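You operate a simulated robot arm through the tools that you are given. There is no shell and no other tool.

You run a simulated robot arm. Do the job below in one go: nothing can be reset, and whatever is moved stays where it is left.

JOB
Put the orange paint pot in the STAR cell and the purple one in the LEAF cell.
Fine: the cells are in the riser drawer; shut it at the end. Set down upright: what you pick out.

Only the result counts: the job must be done as asked and must still hold three seconds after the hand-in. Knocking over, shifting, dropping, spilling or breaking anything else fails it.

ROBOT AND FRAMES
A 7-joint arm with a two-finger parallel gripper, fixed in place. Base frame: the origin is at the foot of the arm, x ahead of it, y to its left, z up. Lengths are in m, angles in rad, forces in N, time in s.
Its first joint turns from -2.601 to 2.601 rad. Payload 3.43 kg.
The tool frame sits at the grasp point between the pads (the TCP): z along the fingers, y along the line on which they close. The tips reach 0.03 m beyond it. The gripper opens to 0.094 m. The fingers are 0.028 m wide and 0.01 m thick; the gripper's body (0.05 by 0.096 m) begins 0.055 m behind the TCP.
Orientation is told as [roll, pitch, yaw] about the base's x, y, z axes, in that order, counted from this pose: with the fingers straight down and closing along the base's y, the tool's x points along the base's -x, its y along +y and its z along -z.

CONTROLS
- The arm moves only by the tool move_arm. Its argument "series" is a list of rows, each a list of 7 numbers: the turn, a rotation vector about the base's x, y, z in rad, then the shift along the base's x, y, z in m, then the closure, from 0 (fully open) to 1 (shut). In form: [[ax, ay, az, x, y, z, gripper], ...]. A call has 1 to 20 rows; each row shifts and turns the commanded pose from where the row before left it. Rows are played at 5 a second. More than 0.05 m and 0.15 rad between two rows, or a gripper value outside its range, and nothing of the call is played. A pose out of reach is approached as far as the arm can. The call stops where the force on the tool passes 40 N (or 10 N more than at its start, if that is more) or the arm is blocked; 0.2 s more then pass. The fingers move at their own pace (about 0.045 m/s each) and stop on an object; they squeeze with about 39 N. The grip force told is the motor's: it shows also when the fingers shut on nothing. Time passes only in rows, and 0.2 s behind the last, so rows that do not move let the fingers close. It gives the time, the measured TCP pose, the force on the tool (base axes), the opening and the grip force at its end, in the units of the frame above (readings bear some noise), with the torque about the TCP (base axes, N m) and any sound that the robot's microphone picked up.
- Cameras (640 x 400 px; columns grow to the right, rows downward): "scene" is fixed at [0.3985, 0.5, 1.182]; the picture's right is [-0.97, -0.24, 0.00], its down [-0.07, 0.28, -0.96] and it looks along [0.23, -0.93, -0.29] (base axes); focal length 354 px, centre (320, 200). "wrist" rides on the gripper at [0.076, 0.014, -0.103] in the tool frame; the picture's right is [-0.18, 0.98, 0.00], its down [-0.75, -0.14, -0.64] and it looks along [-0.63, -0.12, 0.77] (tool axes); focal length 243 px, centre (320, 200). There is no depth. A picture from a camera that has moved, and an enlarged one, comes with that camera's place and axes in the base frame and with its lens.
- get_image(camera): a new picture of that camera. The clock stands still meanwhile.
- zoom(camera, box): a new picture of the part [left, top, right, bottom] of that camera's present view, enlarged. The clock stands still meanwhile.
- close_job(): hands the job in; it is judged then, once.

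Places have to be worked out from the pictures, the camera data and where the tool is seen. Open the gripper and draw the arm clear of the work before you hand the job in, unless the task says otherwise.

The tools are called as a command line: name --pt "numbers of a row" for each row, then --argument value for the rest, lists and objects as JSON in quotes. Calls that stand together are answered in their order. move_arm: Moves the arm, as the interface text tells. Its arguments: {"type":"object","properties":{"series":{"type":"array"}},"required":["series"]} The other tools are called the same way: get_image (camera) takes a picture; zoom (camera, box) takes an enlarged picture of a part of a camera's view; close_job () hands the job in.

At the start:

```text
t: 0.0
tool_pos: [0.2726, -0.6588, 0.8847]
orientation: [-0.002, 0.0, 0.0]
ft_force: [-0.1, -0.8, -0.3]
ft_torque: [0.0, 0.02, -0.03]
opening: 0.0942
gripper_force: 0.0
```

scene: 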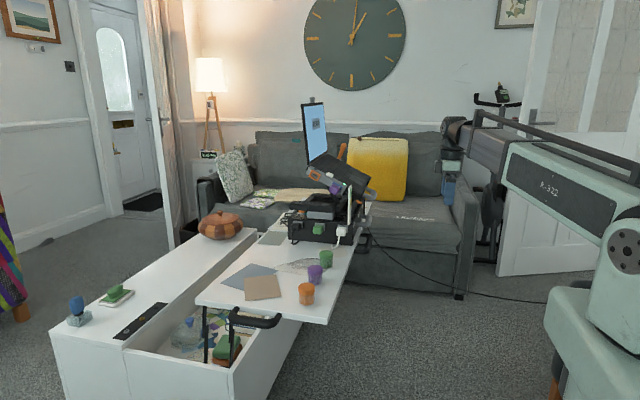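
wrist: 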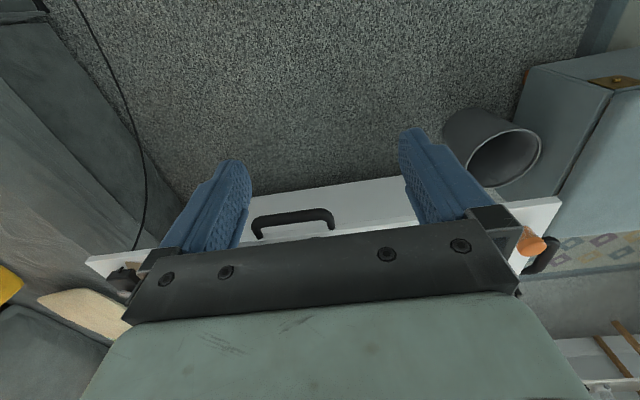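

The scene shows a coffee table with a raised top carrying orange, purple and green pots; I take closer views to find the riser drawer and its cells.

zoom --camera "scene" --box '[180, 220, 380, 345]'

zoom --camera "scene" --box '[260, 90, 400, 260]'

zoom --camera "scene" --box '[40, 260, 300, 400]'

get_image --camera "wrist"

```text
3.20 times, centred on (280, 282) of scene
camera zoom: at [0.3985, 0.5, 1.182], right [-0.97, -0.24, 0.0], down [-0.07, 0.28, -0.96], along [0.23, -0.93, -0.29], focal length 1134 px, centre (448, -64)
```

zoom: 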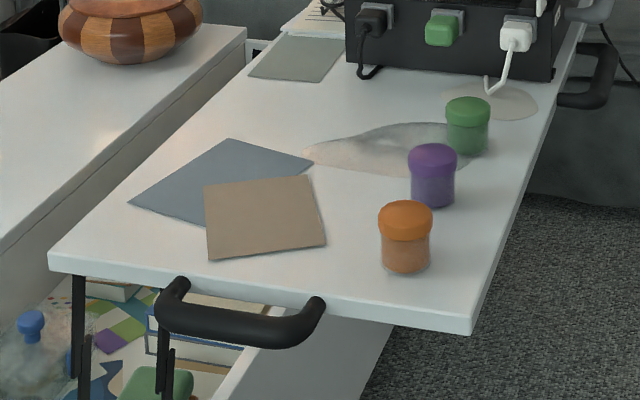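

```text
2.35 times, centred on (330, 175) of scene
camera zoom: at [0.3985, 0.5, 1.182], right [-0.97, -0.24, 0.0], down [-0.07, 0.28, -0.96], along [0.23, -0.93, -0.29], focal length 834 px, centre (296, 259)
```

zoom: 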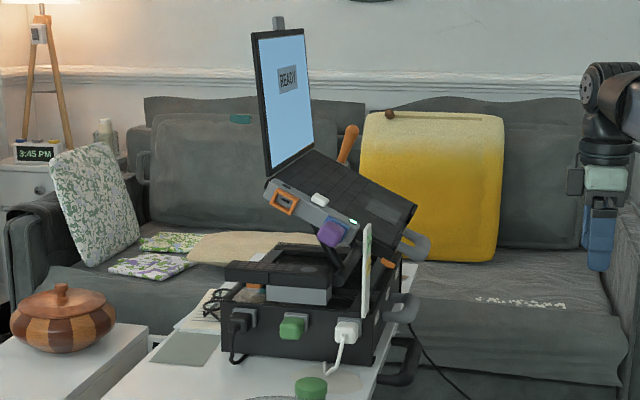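

```text
2.46 times, centred on (170, 330) of scene
camera zoom: at [0.3985, 0.5, 1.182], right [-0.97, -0.24, 0.0], down [-0.07, 0.28, -0.96], along [0.23, -0.93, -0.29], focal length 872 px, centre (689, -120)
```

zoom: 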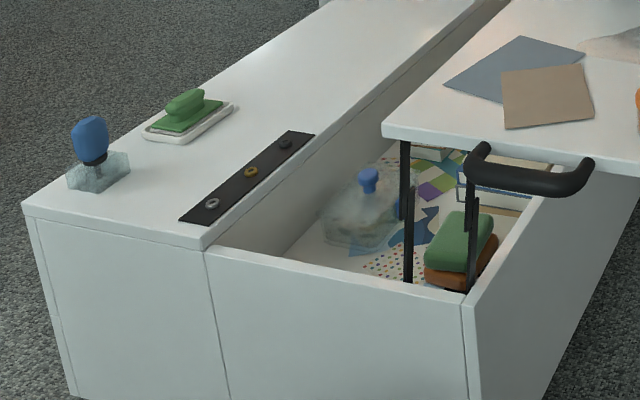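

```text
taken
camera wrist: at [0.1958, -0.6441, 0.987], right [0.18, 0.98, 0.0], down [0.75, -0.14, 0.64], along [0.63, -0.12, -0.77], focal length 243 px, centre (320, 200)
```

wrist: 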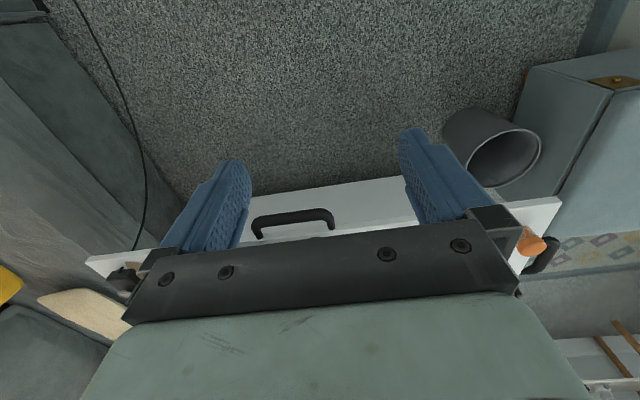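

The riser (black laptop stand) stands at the far end of the raised top. I zoom in on it further to find the drawer and the cell symbols.

zoom --camera "scene" --box '[275, 165, 375, 255]'

zoom --camera "scene" --box '[285, 195, 355, 245]'

zoom --camera "wrist" --box '[0, 180, 320, 400]'

zoom --camera "wrist" --box '[400, 150, 640, 350]'

```text
4.44 times, centred on (325, 210) of scene
camera zoom: at [0.3985, 0.5, 1.182], right [-0.97, -0.24, 0.0], down [-0.07, 0.28, -0.96], along [0.23, -0.93, -0.29], focal length 1575 px, centre (298, 156)
```

zoom: 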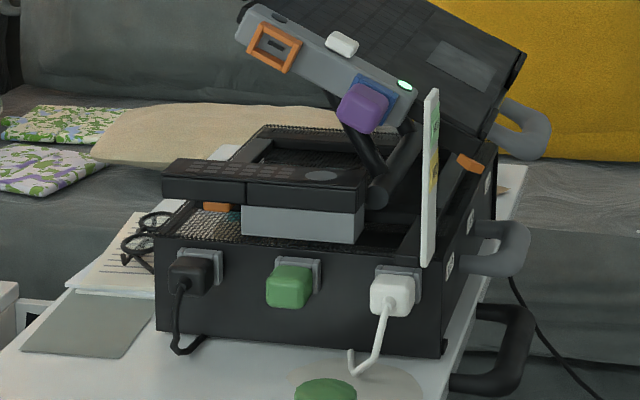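

```text
8.00 times, centred on (320, 220) of scene
camera zoom: at [0.3985, 0.5, 1.182], right [-0.97, -0.24, 0.0], down [-0.07, 0.28, -0.96], along [0.23, -0.93, -0.29], focal length 2835 px, centre (320, 40)
```

zoom: 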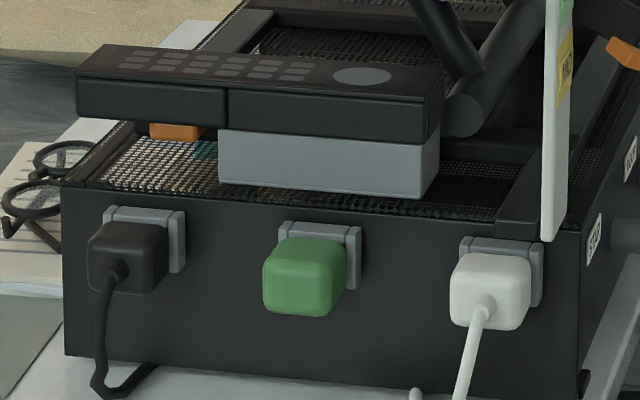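

```text
1.82 times, centred on (160, 290) of wrist
camera zoom: at [0.1958, -0.6441, 0.987], right [0.18, 0.98, 0.0], down [0.75, -0.14, 0.64], along [0.63, -0.12, -0.77], focal length 441 px, centre (611, 36)
```

zoom: 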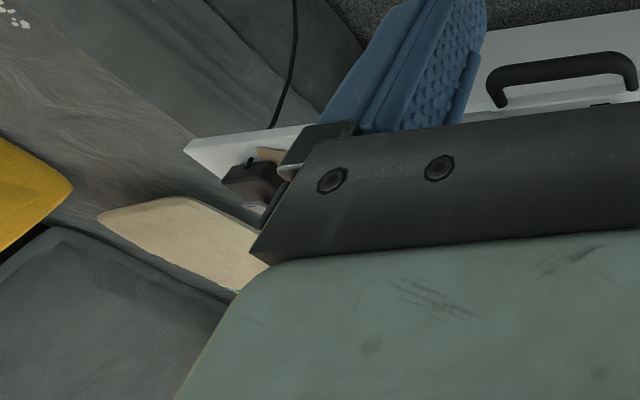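

```text
2.00 times, centred on (520, 250) of wrist
camera zoom: at [0.1958, -0.6441, 0.987], right [0.18, 0.98, 0.0], down [0.75, -0.14, 0.64], along [0.63, -0.12, -0.77], focal length 485 px, centre (-80, 100)
```

zoom: 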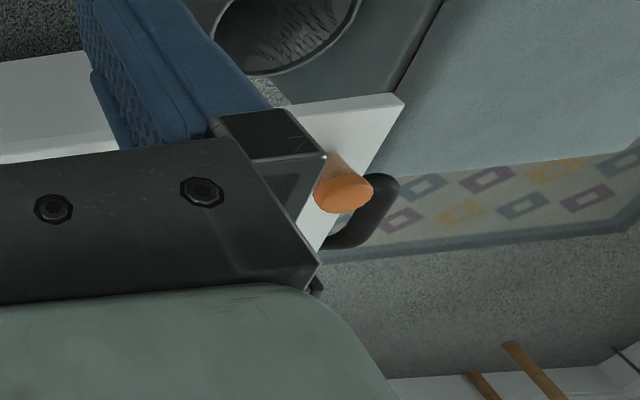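

The riser sits at about x 0.58–0.84, y from −0.75 back, on a top at z≈0.62; a STAR label and a grey handle are on its −x side, so the drawer opens toward −x. I move the wrist camera a little closer at a safe height to view that face.

move_arm --pt "0 0 0 0.025 -0.03 0.005 0" --pt "0 0 0 0.025 -0.03 0.005 0" --pt "0 0 0 0.025 -0.03 0.005 0" --pt "0 0 0 0 0 0 0"

get_image --camera "wrist"

get_image --camera "scene"

```text
t: 1.0
tool_pos: [0.349, -0.752, 0.8957]
orientation: [-0.001, 0.0, -0.001]
ft_force: [-0.7, -0.4, 0.3]
ft_torque: [-0.01, 0.01, -0.01]
opening: 0.094
gripper_force: 0.1
```

```text
taken
camera wrist: at [0.2723, -0.7362, 0.9987], right [0.19, 0.98, 0.0], down [0.75, -0.14, 0.64], along [0.63, -0.12, -0.77], focal length 243 px, centre (320, 200)
```

wrist: 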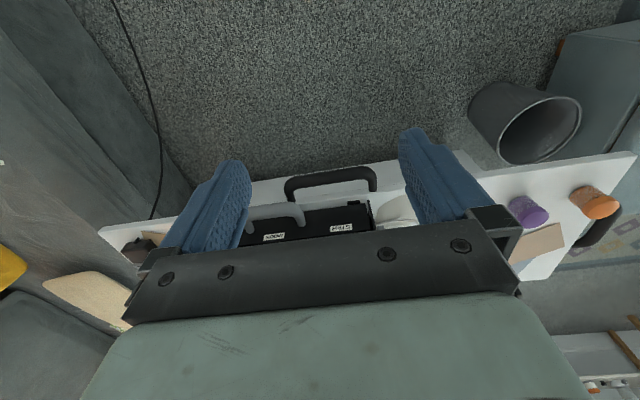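

```text
taken
```

scene: 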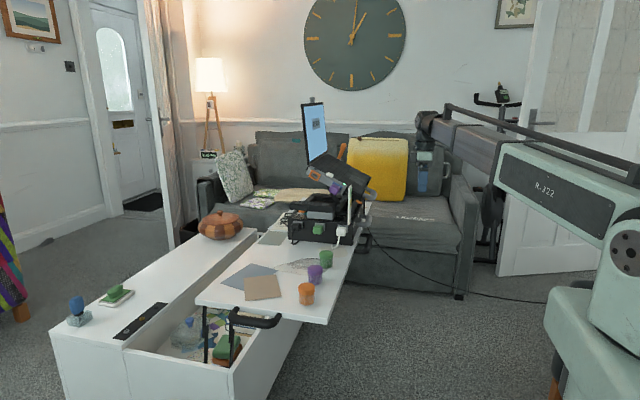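

The drawer face with labels shows between the fingers; I zoom in to read them.

zoom --camera "wrist" --box '[220, 160, 420, 260]'

zoom --camera "wrist" --box '[90, 190, 250, 290]'

zoom --camera "scene" --box '[340, 190, 380, 240]'

```text
3.20 times, centred on (320, 210) of wrist
camera zoom: at [0.2723, -0.7362, 0.9987], right [0.19, 0.98, 0.0], down [0.75, -0.14, 0.64], along [0.63, -0.12, -0.77], focal length 776 px, centre (320, 168)
```

zoom: 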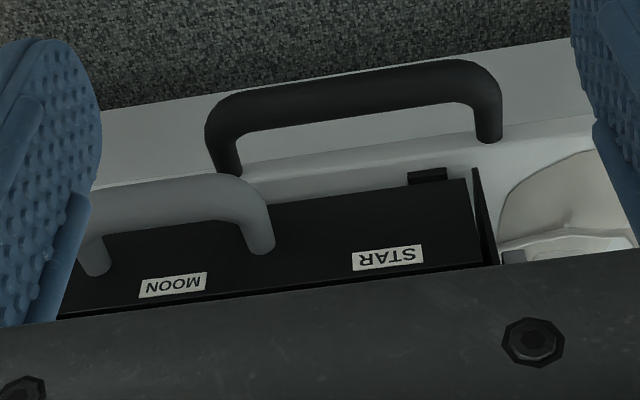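

```text
4.00 times, centred on (170, 240) of wrist
camera zoom: at [0.2723, -0.7362, 0.9987], right [0.19, 0.98, 0.0], down [0.75, -0.14, 0.64], along [0.63, -0.12, -0.77], focal length 970 px, centre (920, 40)
```

zoom: 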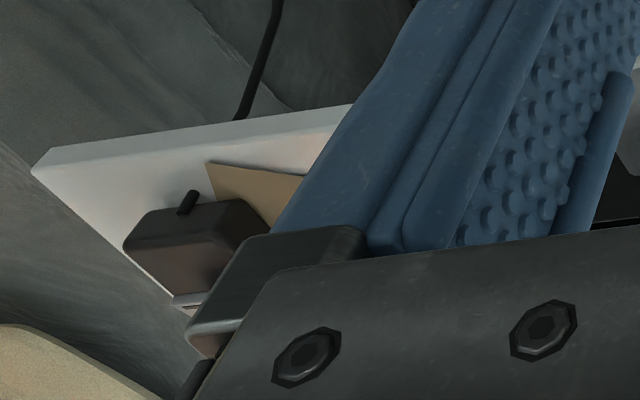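

```text
8.00 times, centred on (360, 215) of scene
camera zoom: at [0.3985, 0.5, 1.182], right [-0.97, -0.24, 0.0], down [-0.07, 0.28, -0.96], along [0.23, -0.93, -0.29], focal length 2835 px, centre (0, 80)
```

zoom: 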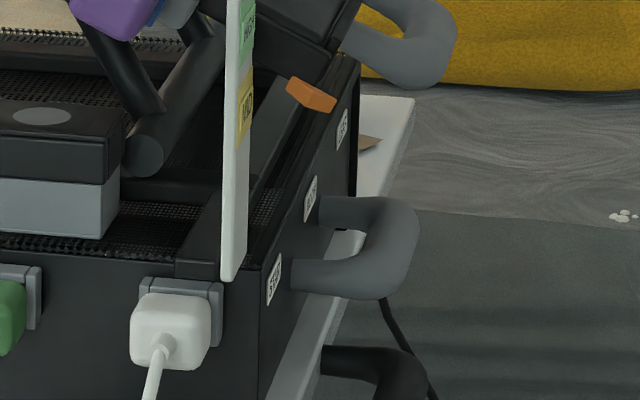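

Labels read STAR (y≈−0.76), MOON (y≈−0.88, behind the grey handle) and a third farther out (y≈−1.0); the face is at x≈0.585, table top z≈0.64. I shift the camera outward and up to read the third label and see the orange tab.

move_arm --pt "0 0 0 0.01 -0.03 0.02 0" --pt "0 0 0 0.01 -0.03 0.02 0" --pt "0 0 0 0.01 -0.03 0.02 0" --pt "0 0 0 0 0 0 0"

get_image --camera "wrist"

zoom --camera "wrist" --box '[230, 150, 430, 250]'

```text
t: 2.0
tool_pos: [0.3781, -0.8416, 0.9586]
orientation: [-0.002, 0.0, 0.0]
ft_force: [0.3, -0.3, -0.1]
ft_torque: [0.0, 0.06, 0.0]
opening: 0.0939
gripper_force: 0.1
```

```text
taken
camera wrist: at [0.3017, -0.826, 1.0602], right [0.18, 0.98, 0.0], down [0.75, -0.14, 0.64], along [0.63, -0.12, -0.77], focal length 243 px, centre (320, 200)
```

wrist: 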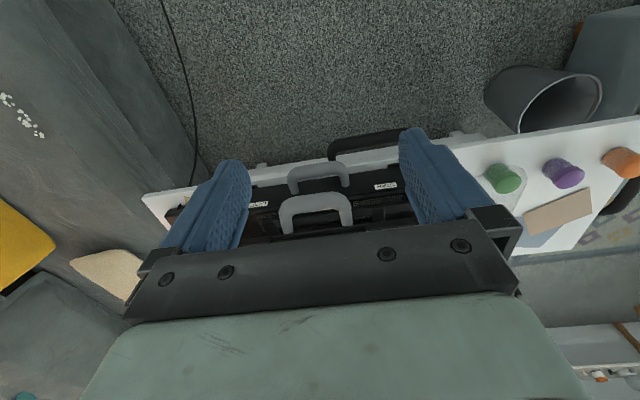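

```text
3.20 times, centred on (330, 200) of wrist
camera zoom: at [0.3017, -0.826, 1.0602], right [0.18, 0.98, 0.0], down [0.75, -0.14, 0.64], along [0.63, -0.12, -0.77], focal length 776 px, centre (288, 200)
```

zoom: 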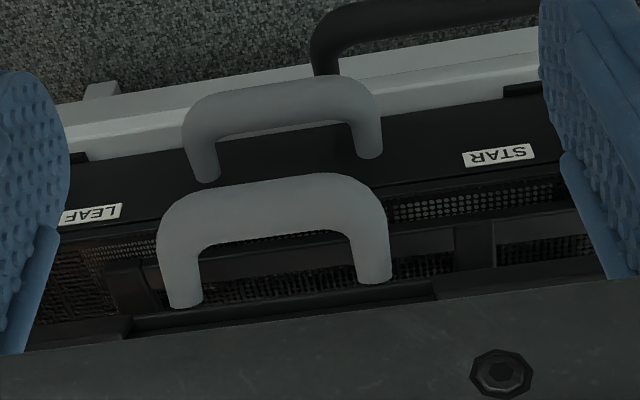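

The third label reads LEAF, and the drawer's own handle is the lower grey one (bar at about x 0.53, y −0.88, z 0.68); a second grey handle sits above it. I'll take the handle with the tool near horizontal, so first I pitch the tool halfway toward +x while staying in free space.

move_arm --pt "0 -0.14 0 -0.004 0.01 -0.01 0" --pt "0 -0.14 0 -0.004 0.01 -0.01 0" --pt "0 -0.14 0 -0.004 0.01 -0.01 0" --pt "0 -0.14 0 -0.004 0.01 -0.01 0" --pt "0 -0.14 0 -0.004 0.01 -0.01 0" --pt "0 -0.14 0 -0.004 0.01 -0.01 0" --pt "0 0 0 0 0 0 0"

get_image --camera "scene"

get_image --camera "wrist"

```text
t: 3.6
tool_pos: [0.3536, -0.7803, 0.8971]
orientation: [-0.002, -0.841, 0.0]
ft_force: [1.2, -0.7, 1.0]
ft_torque: [-0.01, -0.01, 0.01]
opening: 0.0941
gripper_force: 0.0
```

```text
taken
```

scene: 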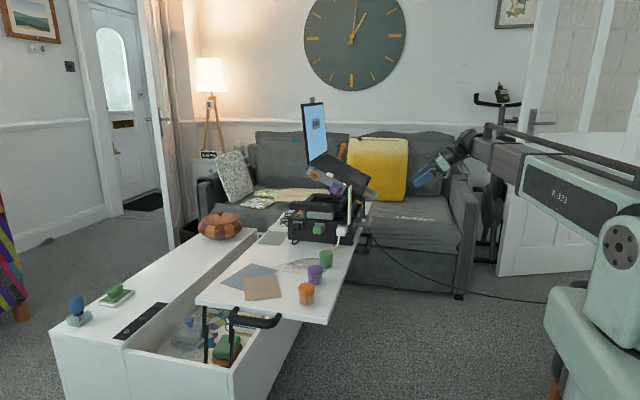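

```text
taken
camera wrist: at [0.2256, -0.7642, 0.9097], right [0.12, 0.98, 0.14], down [0.02, -0.14, 0.99], along [0.99, -0.12, -0.04], focal length 243 px, centre (320, 200)
```

wrist: 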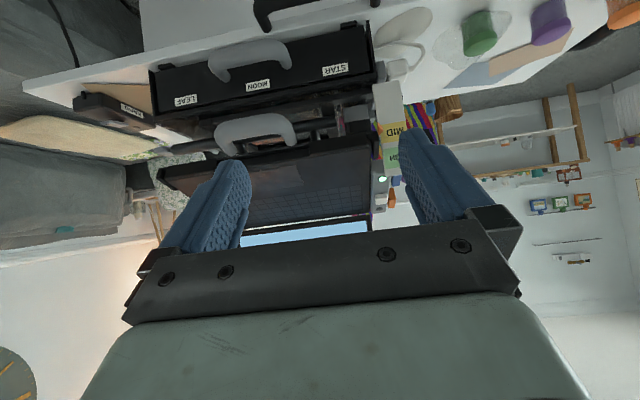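

This gives a clear (upside-down) view of the riser. I zoom in on its front and the board with MID on it.

zoom --camera "wrist" --box '[70, 20, 280, 150]'

zoom --camera "wrist" --box '[230, 20, 420, 220]'

zoom --camera "wrist" --box '[360, 0, 640, 120]'

```text
3.05 times, centred on (175, 85) of wrist
camera zoom: at [0.2256, -0.7642, 0.9097], right [0.12, 0.98, 0.14], down [0.02, -0.14, 0.99], along [0.99, -0.12, -0.04], focal length 739 px, centre (762, 550)
```

zoom: 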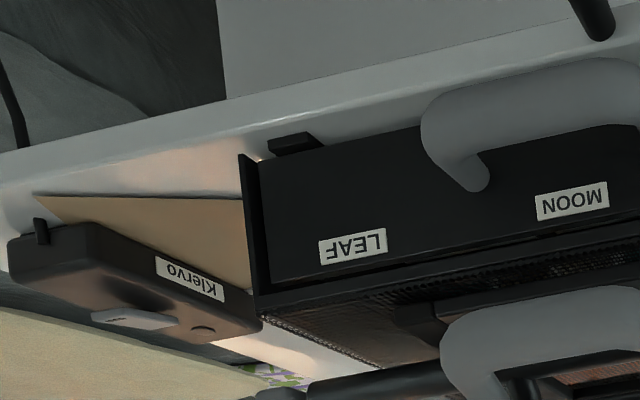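

```text
2.00 times, centred on (325, 120) of wrist
camera zoom: at [0.2256, -0.7642, 0.9097], right [0.12, 0.98, 0.14], down [0.02, -0.14, 0.99], along [0.99, -0.12, -0.04], focal length 485 px, centre (310, 360)
```

zoom: 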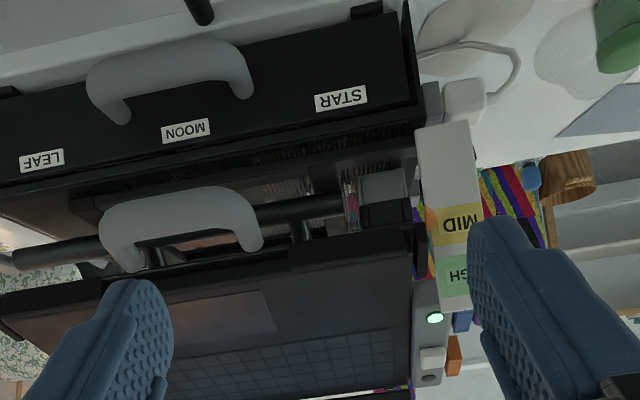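

```text
2.29 times, centred on (500, 60) of wrist
camera zoom: at [0.2256, -0.7642, 0.9097], right [0.12, 0.98, 0.14], down [0.02, -0.14, 0.99], along [0.99, -0.12, -0.04], focal length 555 px, centre (-91, 520)
```

zoom: 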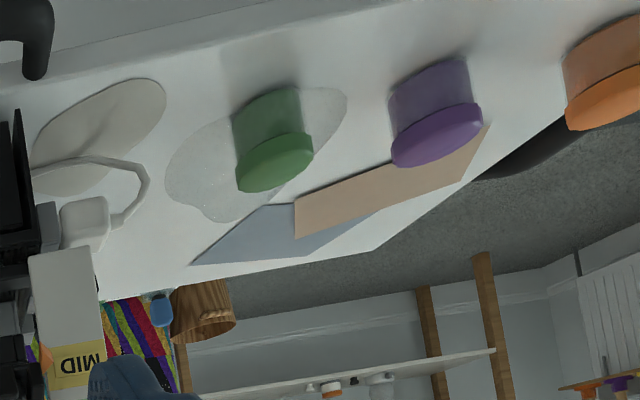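

The upper handle belongs to the height-adjusted laptop tray (scale board with MID/HIGH), so I must leave it untouched; its bar is ~0.10 m above the drawer handle. I finish pitching to horizontal and begin rolling so the fingers will close vertically on the drawer handle bar.

move_arm --pt "0 -0.146 0 0 -0.004 -0.01 0" --pt "0 -0.146 0 0 -0.004 -0.01 0" --pt "0 -0.146 0 0 -0.004 -0.01 0" --pt "0 -0.146 0 0 -0.004 -0.01 0" --pt "0 -0.146 0 0 -0.004 -0.01 0" --pt "0.14 0 0 0 0 0 0" --pt "0.14 0 0 0 0 0 0" --pt "0.14 0 0 0 0 0 0" --pt "0.14 0 0 0 0 0 0" --pt "0 0 0 0 0 0 0"

get_image --camera "scene"

```text
t: 5.8
tool_pos: [0.3531, -0.7986, 0.8494]
orientation: [1.569, -1.008, -1.57]
ft_force: [-0.1, 0.0, -0.5]
ft_torque: [-0.03, 0.0, -0.01]
opening: 0.0934
gripper_force: 0.1
```

```text
taken
```

scene: 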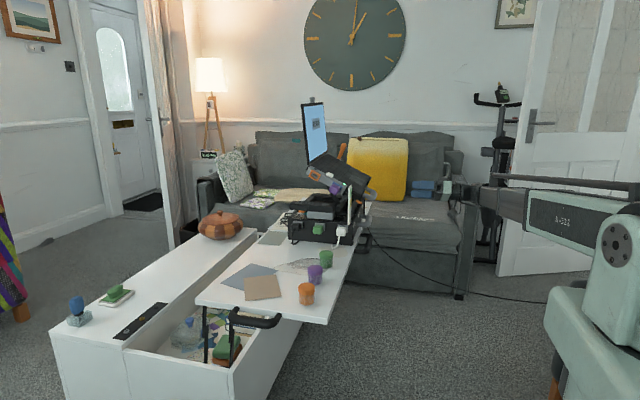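

The pose is followed without trouble. I finish the roll so that the fingers close along z.

move_arm --pt "0.1444 0 0 0 0 0 0" --pt "0.1444 0 0 0 0 0 0" --pt "0.1444 0 0 0 0 0 0" --pt "0.1444 0 0 0 0 0 0" --pt "0.1444 0 0 0 0 0 0.2" --pt "0.1444 0 0 0 0 0 0.4" --pt "0.1444 0 0 0 0 0 0.4" --pt "0 0 0 0 0 0 0.4"

get_image --camera "scene"

get_image --camera "wrist"

```text
t: 7.6
tool_pos: [0.3528, -0.7992, 0.8489]
orientation: [1.568, 0.003, -1.572]
ft_force: [1.4, -0.1, -0.3]
ft_torque: [0.02, -0.01, -0.01]
opening: 0.0564
gripper_force: 0.1
```

```text
taken
```

scene: 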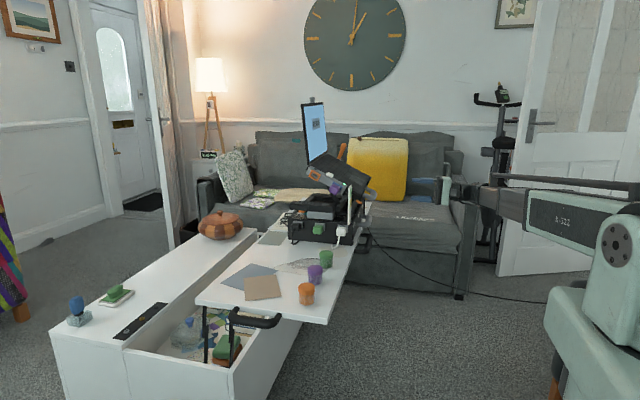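

```text
taken
camera wrist: at [0.2503, -0.7226, 0.8636], right [0.0, -0.19, 0.98], down [-0.64, -0.75, -0.14], along [0.77, -0.63, -0.12], focal length 243 px, centre (320, 200)
```

wrist: 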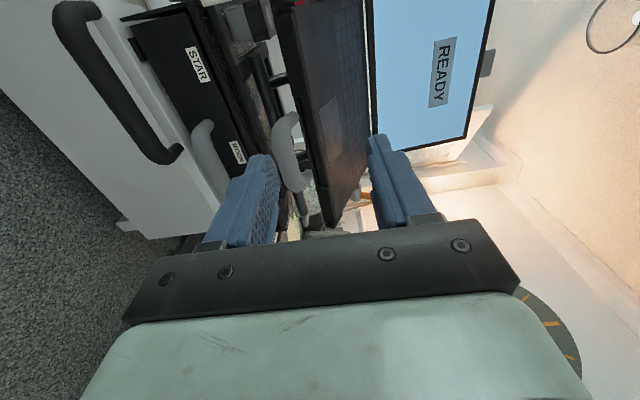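

Now the tool points along +x with fingers closing vertically, opening 0.056. I lower to handle height, still well in front of it.

move_arm --pt "0 0 0 0.007 -0.021 -0.042 0.4" --pt "0 0 0 0.007 -0.021 -0.042 0.4" --pt "0 0 0 0.007 -0.021 -0.042 0.4" --pt "0 0 0 0.007 -0.021 -0.041 0.4" --pt "0 0 0 0 0 0 0.4"

get_image --camera "wrist"

zoom --camera "scene" --box '[340, 170, 500, 270]'

```text
t: 8.8
tool_pos: [0.3808, -0.8827, 0.6835]
orientation: [1.569, 0.001, -1.571]
ft_force: [-0.5, 0.8, 0.6]
ft_torque: [-0.02, 0.0, 0.01]
opening: 0.0562
gripper_force: 0.1
```

```text
taken
camera wrist: at [0.2784, -0.8062, 0.697], right [0.0, -0.18, 0.98], down [-0.64, -0.75, -0.14], along [0.77, -0.63, -0.12], focal length 243 px, centre (320, 200)
```

wrist: 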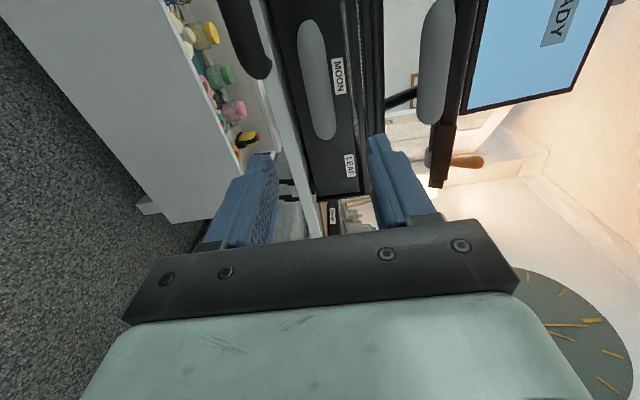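

```text
4.00 times, centred on (420, 220) of scene
camera zoom: at [0.3985, 0.5, 1.182], right [-0.97, -0.24, 0.0], down [-0.07, 0.28, -0.96], along [0.23, -0.93, -0.29], focal length 1418 px, centre (-80, 120)
```

zoom: 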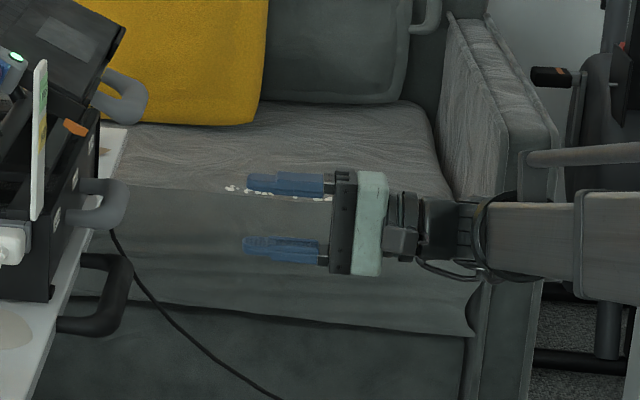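

The handle bar lines up with the finger gap; I zoom to check its thickness and height before advancing.

zoom --camera "wrist" --box '[240, 0, 440, 125]'

zoom --camera "wrist" --box '[220, 120, 420, 245]'

```text
3.20 times, centred on (340, 62) of wrist
camera zoom: at [0.2784, -0.8062, 0.697], right [0.0, -0.18, 0.98], down [-0.64, -0.75, -0.14], along [0.77, -0.63, -0.12], focal length 776 px, centre (256, 640)
```

zoom: 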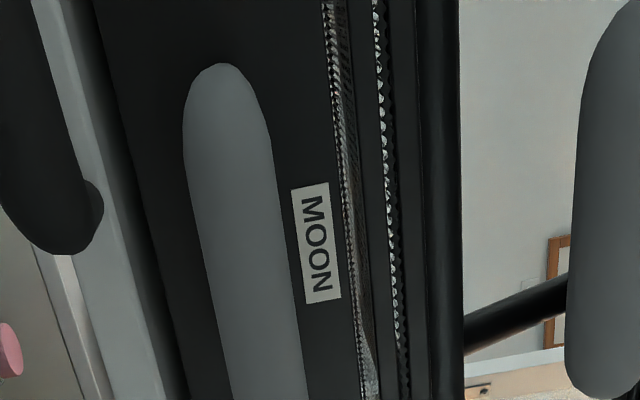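

```text
3.20 times, centred on (320, 182) of wrist
camera zoom: at [0.2784, -0.8062, 0.697], right [0.0, -0.18, 0.98], down [-0.64, -0.75, -0.14], along [0.77, -0.63, -0.12], focal length 776 px, centre (320, 256)
```

zoom: 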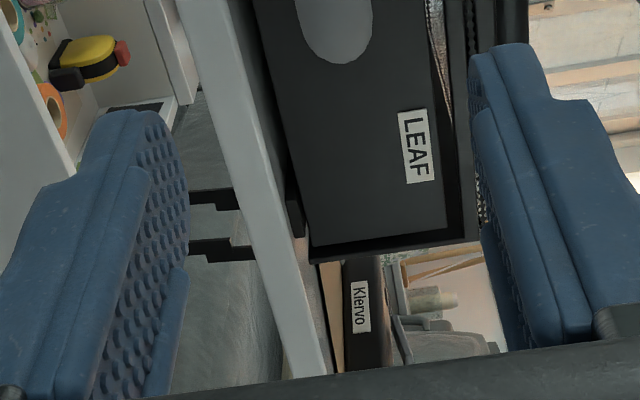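

The bar is ~0.025 m thick at z≈0.683, centred in the gap. I narrow the opening a bit to stay clear of the table top and advance to the bar.

move_arm --pt "0 0 0 0 0 0 0.48" --pt "0 0 0 0.04 0 0 0.48" --pt "0 0 0 0.04 0 0 0.48" --pt "0 0 0 0.03 0 0 0.48" --pt "0 0 0 0 0 0 0.48"

get_image --camera "wrist"

zoom --camera "scene" --box '[330, 170, 450, 250]'

```text
t: 10.0
tool_pos: [0.4936, -0.8842, 0.6831]
orientation: [1.57, 0.0, -1.57]
ft_force: [0.4, -0.2, -1.2]
ft_torque: [0.0, 0.03, 0.0]
opening: 0.0488
gripper_force: 0.1
```

```text
taken
camera wrist: at [0.3904, -0.8064, 0.6985], right [0.0, -0.18, 0.98], down [-0.64, -0.75, -0.14], along [0.77, -0.63, -0.12], focal length 243 px, centre (320, 200)
```

wrist: 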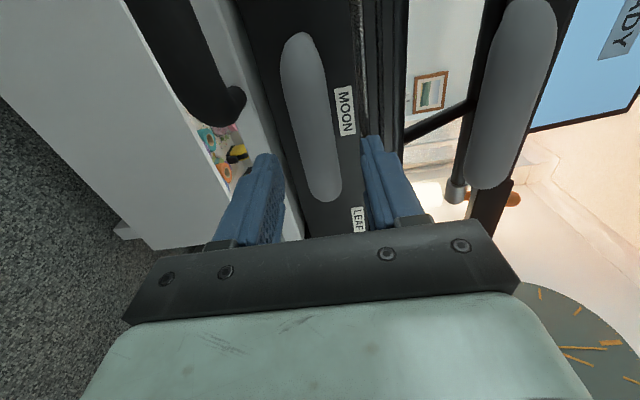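

```text
5.00 times, centred on (390, 210) of scene
camera zoom: at [0.3985, 0.5, 1.182], right [-0.97, -0.24, 0.0], down [-0.07, 0.28, -0.96], along [0.23, -0.93, -0.29], focal length 1772 px, centre (-30, 150)
```

zoom: 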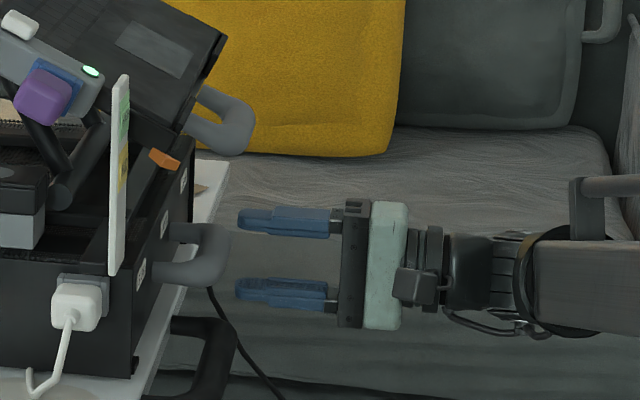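

The finger tips are right at the bar, one above and one below. I advance 0.033 m so the bar sits between the pads, then close.

move_arm --pt "0 0 0 0.017 0 0 0.48" --pt "0 0 0 0.016 0 0 0.48" --pt "0 0 0 0 0 0 0.48" --pt "0 0 0 0 0 0 1" --pt "0 0 0 0 0 0 1" --pt "0 0 0 0 0 0 1" --pt "0 0 0 0 0 0 1"

zoom --camera "scene" --box '[330, 170, 450, 250]'

get_image --camera "wrist"

```text
t: 11.6
tool_pos: [0.5253, -0.8841, 0.6807]
orientation: [1.569, 0.0, -1.57]
ft_force: [1.1, 0.2, -0.2]
ft_torque: [0.0, 0.1, -0.04]
opening: 0.0255
gripper_force: 38.7
```

```text
5.00 times, centred on (390, 210) of scene
camera zoom: at [0.3985, 0.5, 1.182], right [-0.97, -0.24, 0.0], down [-0.07, 0.28, -0.96], along [0.23, -0.93, -0.29], focal length 1772 px, centre (-30, 150)
```

zoom: 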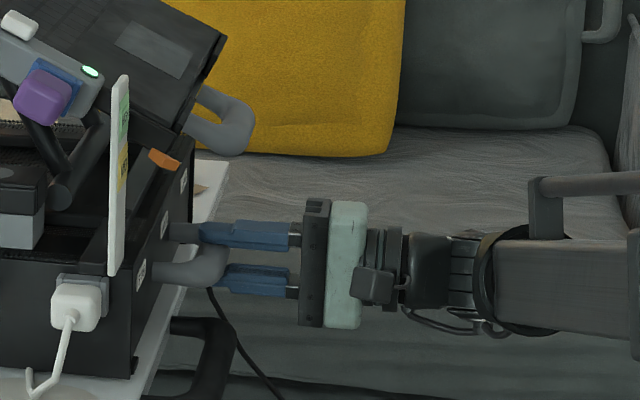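

```text
taken
camera wrist: at [0.4219, -0.8068, 0.6961], right [0.0, -0.18, 0.98], down [-0.64, -0.75, -0.14], along [0.77, -0.63, -0.12], focal length 243 px, centre (320, 200)
```

wrist: 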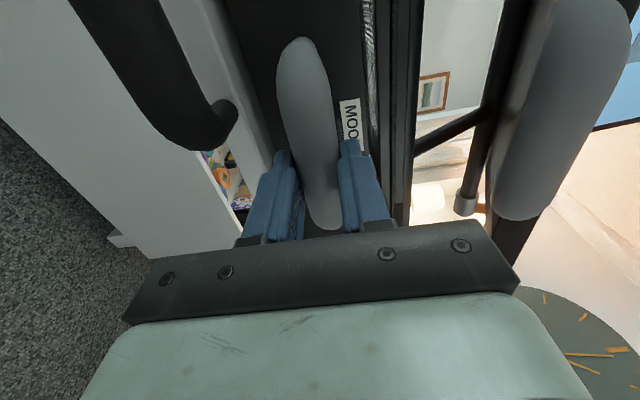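

The bar is held firmly (opening 0.0255, grip 38.7 N). I pull gently toward −x and watch the force.

move_arm --pt "0 0 0 -0.008 0 0 1" --pt "0 0 0 -0.01 0 0 1" --pt "0 0 0 -0.01 0 0 1" --pt "0 0 0 -0.012 0 0 1"

zoom --camera "scene" --box '[330, 170, 450, 250]'

```text
t: 12.6
tool_pos: [0.4861, -0.8832, 0.6812]
orientation: [1.569, 0.001, -1.569]
ft_force: [0.7, 7.9, -0.9]
ft_torque: [0.0, 0.18, 0.36]
opening: 0.0255
gripper_force: 38.9
```

```text
5.00 times, centred on (390, 210) of scene
camera zoom: at [0.3985, 0.5, 1.182], right [-0.97, -0.24, 0.0], down [-0.07, 0.28, -0.96], along [0.23, -0.93, -0.29], focal length 1772 px, centre (-30, 150)
```

zoom: 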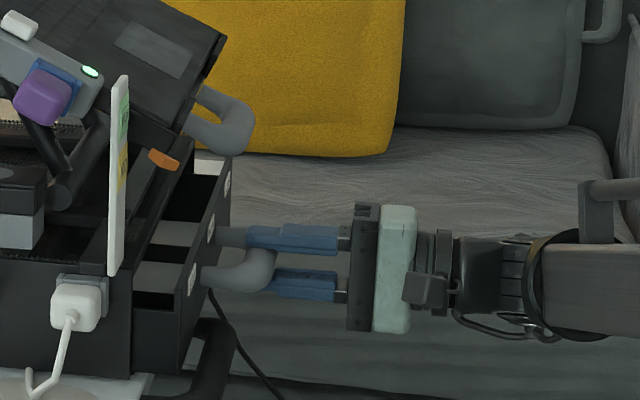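

The drawer slides smoothly. I keep pulling, with a small sideways relief.

move_arm --pt "0 0 0 -0.015 0.001 0 1" --pt "0 0 0 -0.02 0 0 1" --pt "0 0 0 -0.02 0 0 1" --pt "0 0 0 -0.02 0 0 1" --pt "0 0 0 0 0 0 1"

zoom --camera "scene" --box '[330, 170, 450, 250]'

get_image --camera "wrist"

```text
t: 13.8
tool_pos: [0.4091, -0.8845, 0.6814]
orientation: [1.568, 0.0, -1.571]
ft_force: [-0.2, -7.2, -0.2]
ft_torque: [0.02, 0.31, -0.69]
opening: 0.0256
gripper_force: 38.8
```

```text
5.00 times, centred on (390, 210) of scene
camera zoom: at [0.3985, 0.5, 1.182], right [-0.97, -0.24, 0.0], down [-0.07, 0.28, -0.96], along [0.23, -0.93, -0.29], focal length 1772 px, centre (-30, 150)
```

zoom: 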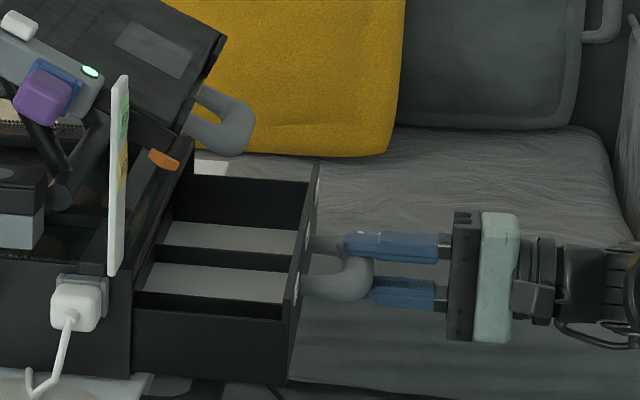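

```text
taken
camera wrist: at [0.3052, -0.8066, 0.696], right [0.0, -0.18, 0.98], down [-0.64, -0.75, -0.14], along [0.77, -0.63, -0.12], focal length 243 px, centre (320, 200)
```

wrist: 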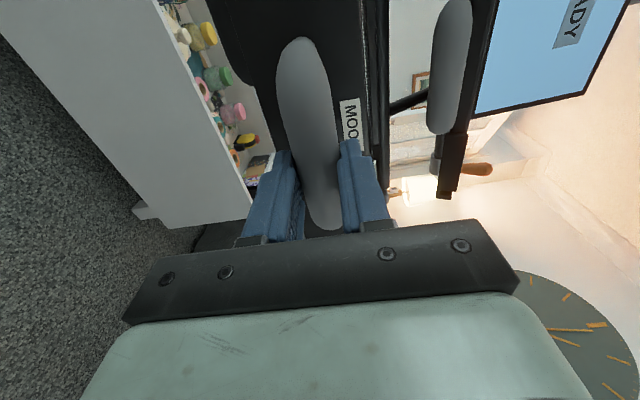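

The drawer is open ~0.117 m and shows three cells side by side along y. I pull a bit more, in small steps, to make the far cell easier to reach.

move_arm --pt "0 0 0 -0.012 0 0 1" --pt "0 0 0 -0.012 0 0 1" --pt "0 0 0 -0.012 0 0 1" --pt "0 0 0 0 0 0 1"

zoom --camera "scene" --box '[330, 170, 450, 250]'

```text
t: 14.8
tool_pos: [0.3707, -0.8835, 0.6811]
orientation: [1.568, -0.002, -1.57]
ft_force: [1.0, -12.4, -0.2]
ft_torque: [-0.01, 0.3, -0.29]
opening: 0.0257
gripper_force: 39.0
```

```text
5.00 times, centred on (390, 210) of scene
camera zoom: at [0.3985, 0.5, 1.182], right [-0.97, -0.24, 0.0], down [-0.07, 0.28, -0.96], along [0.23, -0.93, -0.29], focal length 1772 px, centre (-30, 150)
```

zoom: 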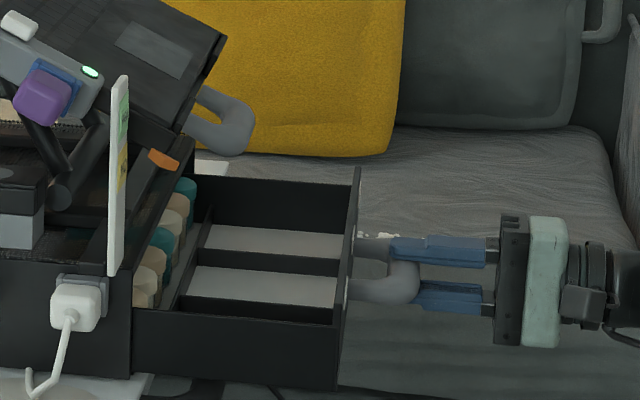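

Open ~0.155 m: three empty cells are fully exposed, with a row of beige/teal pieces behind them that stay put. I release the handle and back straight off.

move_arm --pt "0 0 0 0 -0.001 0 1" --pt "0 0 0 0 0 0 0.5" --pt "0 0 0 0 0 0 0.45" --pt "0 0 0 -0.03 0 0 0.45" --pt "0 0 0 -0.04 0 0 0.45" --pt "0 0 0 -0.02 0.01 0.03 0.2" --pt "0 0 0 0 0.02 0.04 0" --pt "0 0 0 0 0.02 0.04 0" --pt "0 0 0 0 0.02 0.04 0" --pt "0 0 0 0 0 0.04 0" --pt "0 0 0 0 0 0.04 0"

zoom --camera "scene" --box '[310, 170, 430, 250]'

get_image --camera "wrist"

```text
t: 17.2
tool_pos: [0.2861, -0.8106, 0.9109]
orientation: [1.569, 0.0, -1.571]
ft_force: [0.6, 0.2, 0.4]
ft_torque: [0.0, -0.01, -0.02]
opening: 0.094
gripper_force: 0.0
```

```text
5.00 times, centred on (370, 210) of scene
camera zoom: at [0.3985, 0.5, 1.182], right [-0.97, -0.24, 0.0], down [-0.07, 0.28, -0.96], along [0.23, -0.93, -0.29], focal length 1772 px, centre (70, 150)
```

zoom: 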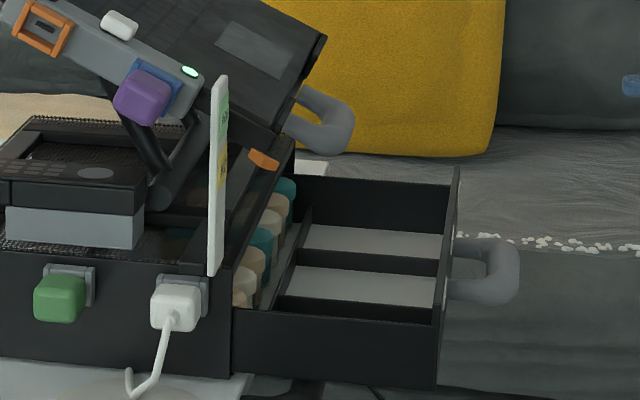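

```text
taken
camera wrist: at [0.1829, -0.7343, 0.9253], right [0.0, -0.18, 0.98], down [-0.64, -0.75, -0.14], along [0.77, -0.63, -0.12], focal length 243 px, centre (320, 200)
```

wrist: 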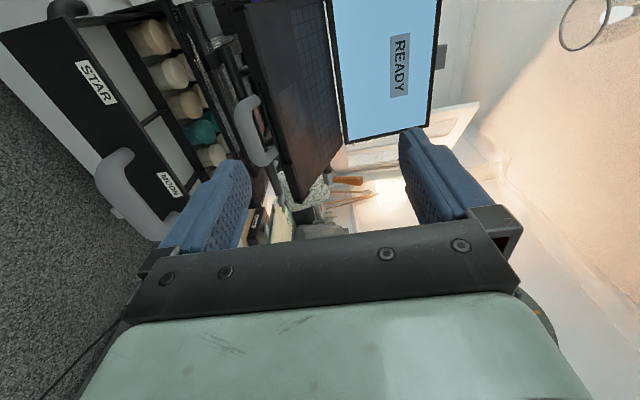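

The drawer stays open and nothing else moved. I return the tool to a downward-tilted pose (about 0.6 rad outward lean) to test reach and look into the cells.

move_arm --pt "-0.1428 0 0 0 0 0 0" --pt "-0.1428 0 0 0 0 0 0" --pt "-0.1428 0 0 0 0 0 0" --pt "-0.1428 0 0 0 0 0 0" --pt "-0.1428 0 0 0 0 0 0" --pt "-0.1428 0 0 0 0 0 0" --pt "-0.1428 0 0 0 0 0 0" --pt "-0.1428 0 0 0 0 0 0" --pt "-0.1428 0 0 0 0 0 0" --pt "-0.1428 0 0 0 0 0 0" --pt "-0.1428 0 0 0 0 0 0" --pt "0 0.1387 0 0 0 0 0" --pt "0 0.1387 0 0 0 0 0" --pt "0 0.1387 0 0 0 0 0" --pt "0 0.1387 0 0 0 0 0" --pt "0 0.1387 0 0 0 0 0" --pt "0 0.1387 0 0 0 0 0" --pt "0 0.1387 0 0 0 0 0" --pt "0 0 0 0 0 0 0"

get_image --camera "wrist"

```text
t: 21.2
tool_pos: [0.284, -0.8122, 0.9126]
orientation: [-0.001, -0.597, -0.001]
ft_force: [1.2, 0.0, 0.4]
ft_torque: [0.0, 0.0, 0.03]
opening: 0.0939
gripper_force: 0.1
```

```text
taken
camera wrist: at [0.1627, -0.7982, 0.9552], right [0.15, 0.98, 0.1], down [0.26, -0.14, 0.95], along [0.95, -0.12, -0.28], focal length 243 px, centre (320, 200)
```

wrist: 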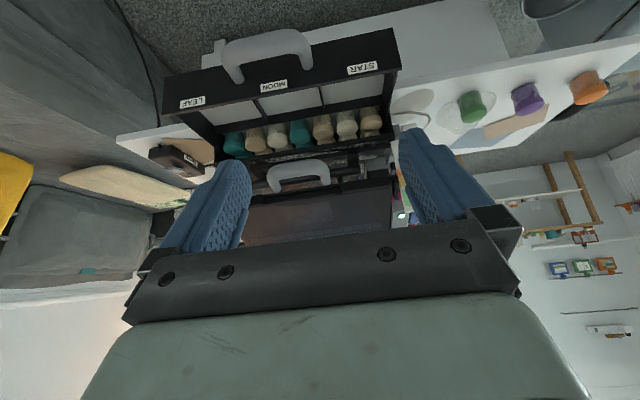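

Now the whole open drawer is visible. I zoom in to measure the cells and the pots.

zoom --camera "wrist" --box '[155, 20, 410, 180]'

zoom --camera "wrist" --box '[390, 40, 640, 190]'

```text
2.50 times, centred on (282, 100) of wrist
camera zoom: at [0.1627, -0.7982, 0.9552], right [0.15, 0.98, 0.1], down [0.26, -0.14, 0.95], along [0.95, -0.12, -0.28], focal length 606 px, centre (414, 450)
```

zoom: 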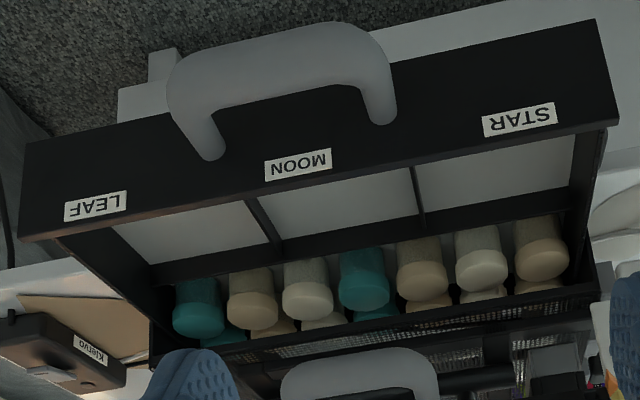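

```text
2.56 times, centred on (515, 115) of wrist
camera zoom: at [0.1627, -0.7982, 0.9552], right [0.15, 0.98, 0.1], down [0.26, -0.14, 0.95], along [0.95, -0.12, -0.28], focal length 621 px, centre (-179, 418)
```

zoom: 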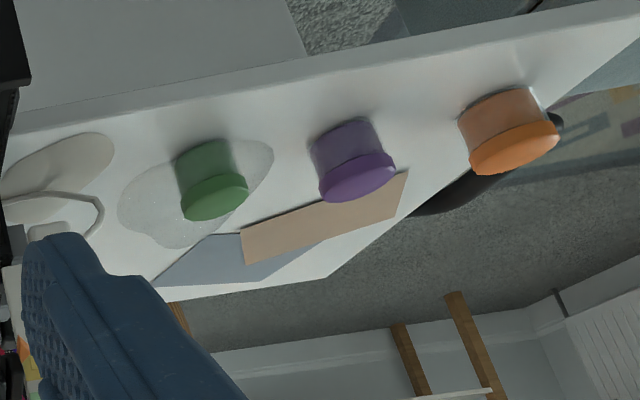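

Cells measured: x≈0.445–0.55; STAR y≈−0.82…−0.72, LEAF y≈−1.035…−0.94; front panel top z≈0.7175, floor ≈0.655. I now yaw the tilted tool to face outward and test reach high above the LEAF cell with empty, narrowed fingers.

move_arm --pt "0 0 -0.1417 0.015 -0.012 0 0.3" --pt "0 0 -0.1417 0.02 -0.015 0 0.3" --pt "0 0 -0.1417 0.02 -0.015 0 0.3" --pt "0 0 -0.1417 0.025 -0.02 0 0.4" --pt "0 0 -0.1417 0.025 -0.02 0 0.4" --pt "0 0 -0.1417 0.03 -0.025 0 0.4" --pt "0 0 0 0.03 -0.03 -0.02 0.4" --pt "0 0 0 0.029 -0.033 -0.02 0.4" --pt "0 0 0 0 0 -0.03 0.4" --pt "0 0 0 0 0 0 0.4"

get_image --camera "wrist"

zoom --camera "scene" --box '[310, 130, 470, 250]'

```text
t: 23.4
tool_pos: [0.4778, -0.9862, 0.8418]
orientation: [-0.001, -0.599, -0.853]
ft_force: [-0.5, -0.1, -0.4]
ft_torque: [0.02, 0.02, -0.02]
opening: 0.0565
gripper_force: 0.2
```

```text
taken
camera wrist: at [0.4088, -0.885, 0.8838], right [0.84, 0.53, 0.1], down [0.07, -0.29, 0.96], along [0.54, -0.8, -0.28], focal length 243 px, centre (320, 200)
```

wrist: 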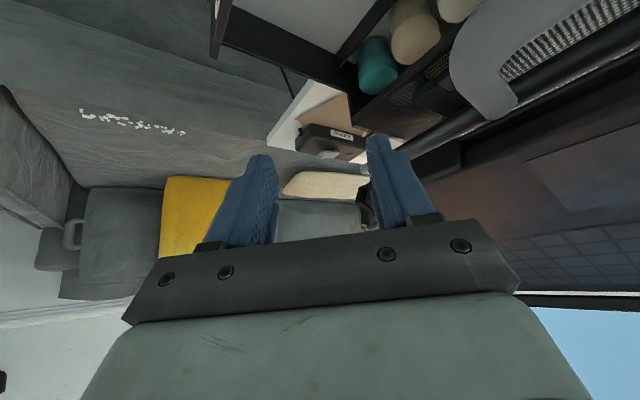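

```text
3.33 times, centred on (390, 190) of scene
camera zoom: at [0.3985, 0.5, 1.182], right [-0.97, -0.24, 0.0], down [-0.07, 0.28, -0.96], along [0.23, -0.93, -0.29], focal length 1181 px, centre (87, 233)
```

zoom: 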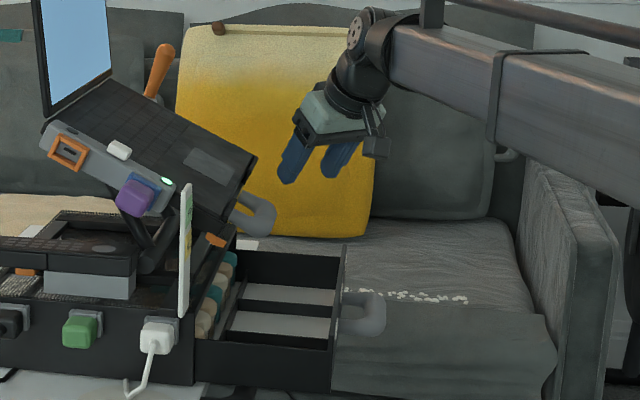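

Reach is fine at this height. I lower carefully to z≈0.76 to confirm reach and clearance to the upper handle.

move_arm --pt "0 0 0 0 0 -0.025 0.4" --pt "0 0 0 0 0 -0.025 0.4" --pt "0 0 0 0 0 -0.025 0.4" --pt "0 0 0 0 0 0 0.4"

zoom --camera "scene" --box '[310, 130, 470, 250]'

get_image --camera "wrist"

```text
t: 24.4
tool_pos: [0.4777, -0.9841, 0.7692]
orientation: [0.001, -0.598, -0.853]
ft_force: [0.3, 0.5, 0.9]
ft_torque: [0.02, 0.02, -0.03]
opening: 0.0561
gripper_force: 0.0
```

```text
3.33 times, centred on (390, 190) of scene
camera zoom: at [0.3985, 0.5, 1.182], right [-0.97, -0.24, 0.0], down [-0.07, 0.28, -0.96], along [0.23, -0.93, -0.29], focal length 1181 px, centre (87, 233)
```

zoom: 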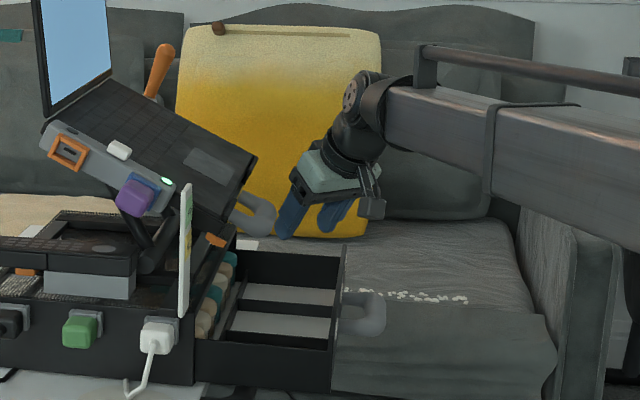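

```text
taken
camera wrist: at [0.4092, -0.8835, 0.811], right [0.84, 0.53, 0.1], down [0.07, -0.29, 0.96], along [0.54, -0.8, -0.28], focal length 243 px, centre (320, 200)
```

wrist: 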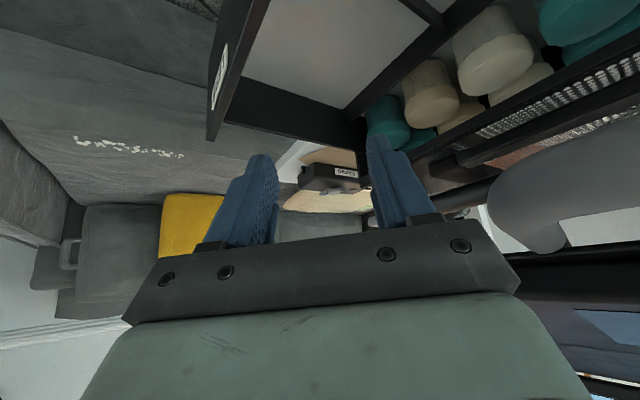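

Reach still holds, hand is left of the handle. I lower empty fingers a little further into the LEAF cell to verify clearances before bringing a pot.

move_arm --pt "0 0 0 0 0 -0.015 0.4" --pt "0 0 0 0 0 -0.015 0.4" --pt "0 0 0 0 0 0 0.4"

zoom --camera "scene" --box '[330, 160, 430, 235]'

get_image --camera "wrist"

```text
t: 25.2
tool_pos: [0.4785, -0.9829, 0.7374]
orientation: [-0.002, -0.598, -0.85]
ft_force: [0.3, -0.2, 0.3]
ft_torque: [-0.01, -0.01, 0.02]
opening: 0.0564
gripper_force: 0.1
```

```text
5.33 times, centred on (380, 198) of scene
camera zoom: at [0.3985, 0.5, 1.182], right [-0.97, -0.24, 0.0], down [-0.07, 0.28, -0.96], along [0.23, -0.93, -0.29], focal length 1890 px, centre (0, 213)
```

zoom: 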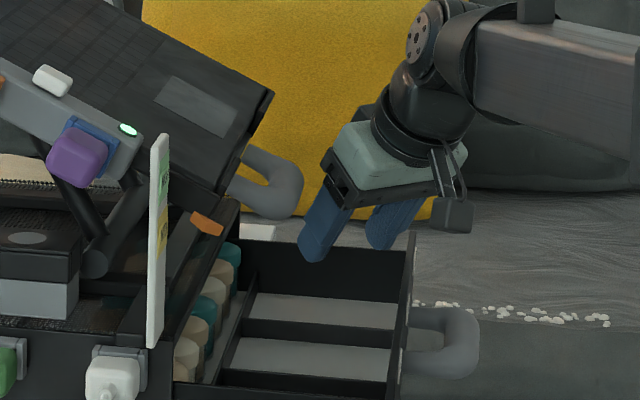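

```text
taken
camera wrist: at [0.4098, -0.8824, 0.779], right [0.84, 0.53, 0.1], down [0.07, -0.29, 0.96], along [0.54, -0.8, -0.28], focal length 243 px, centre (320, 200)
```

wrist: 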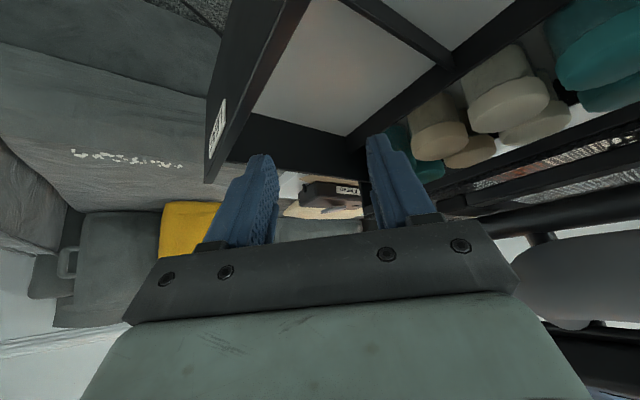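

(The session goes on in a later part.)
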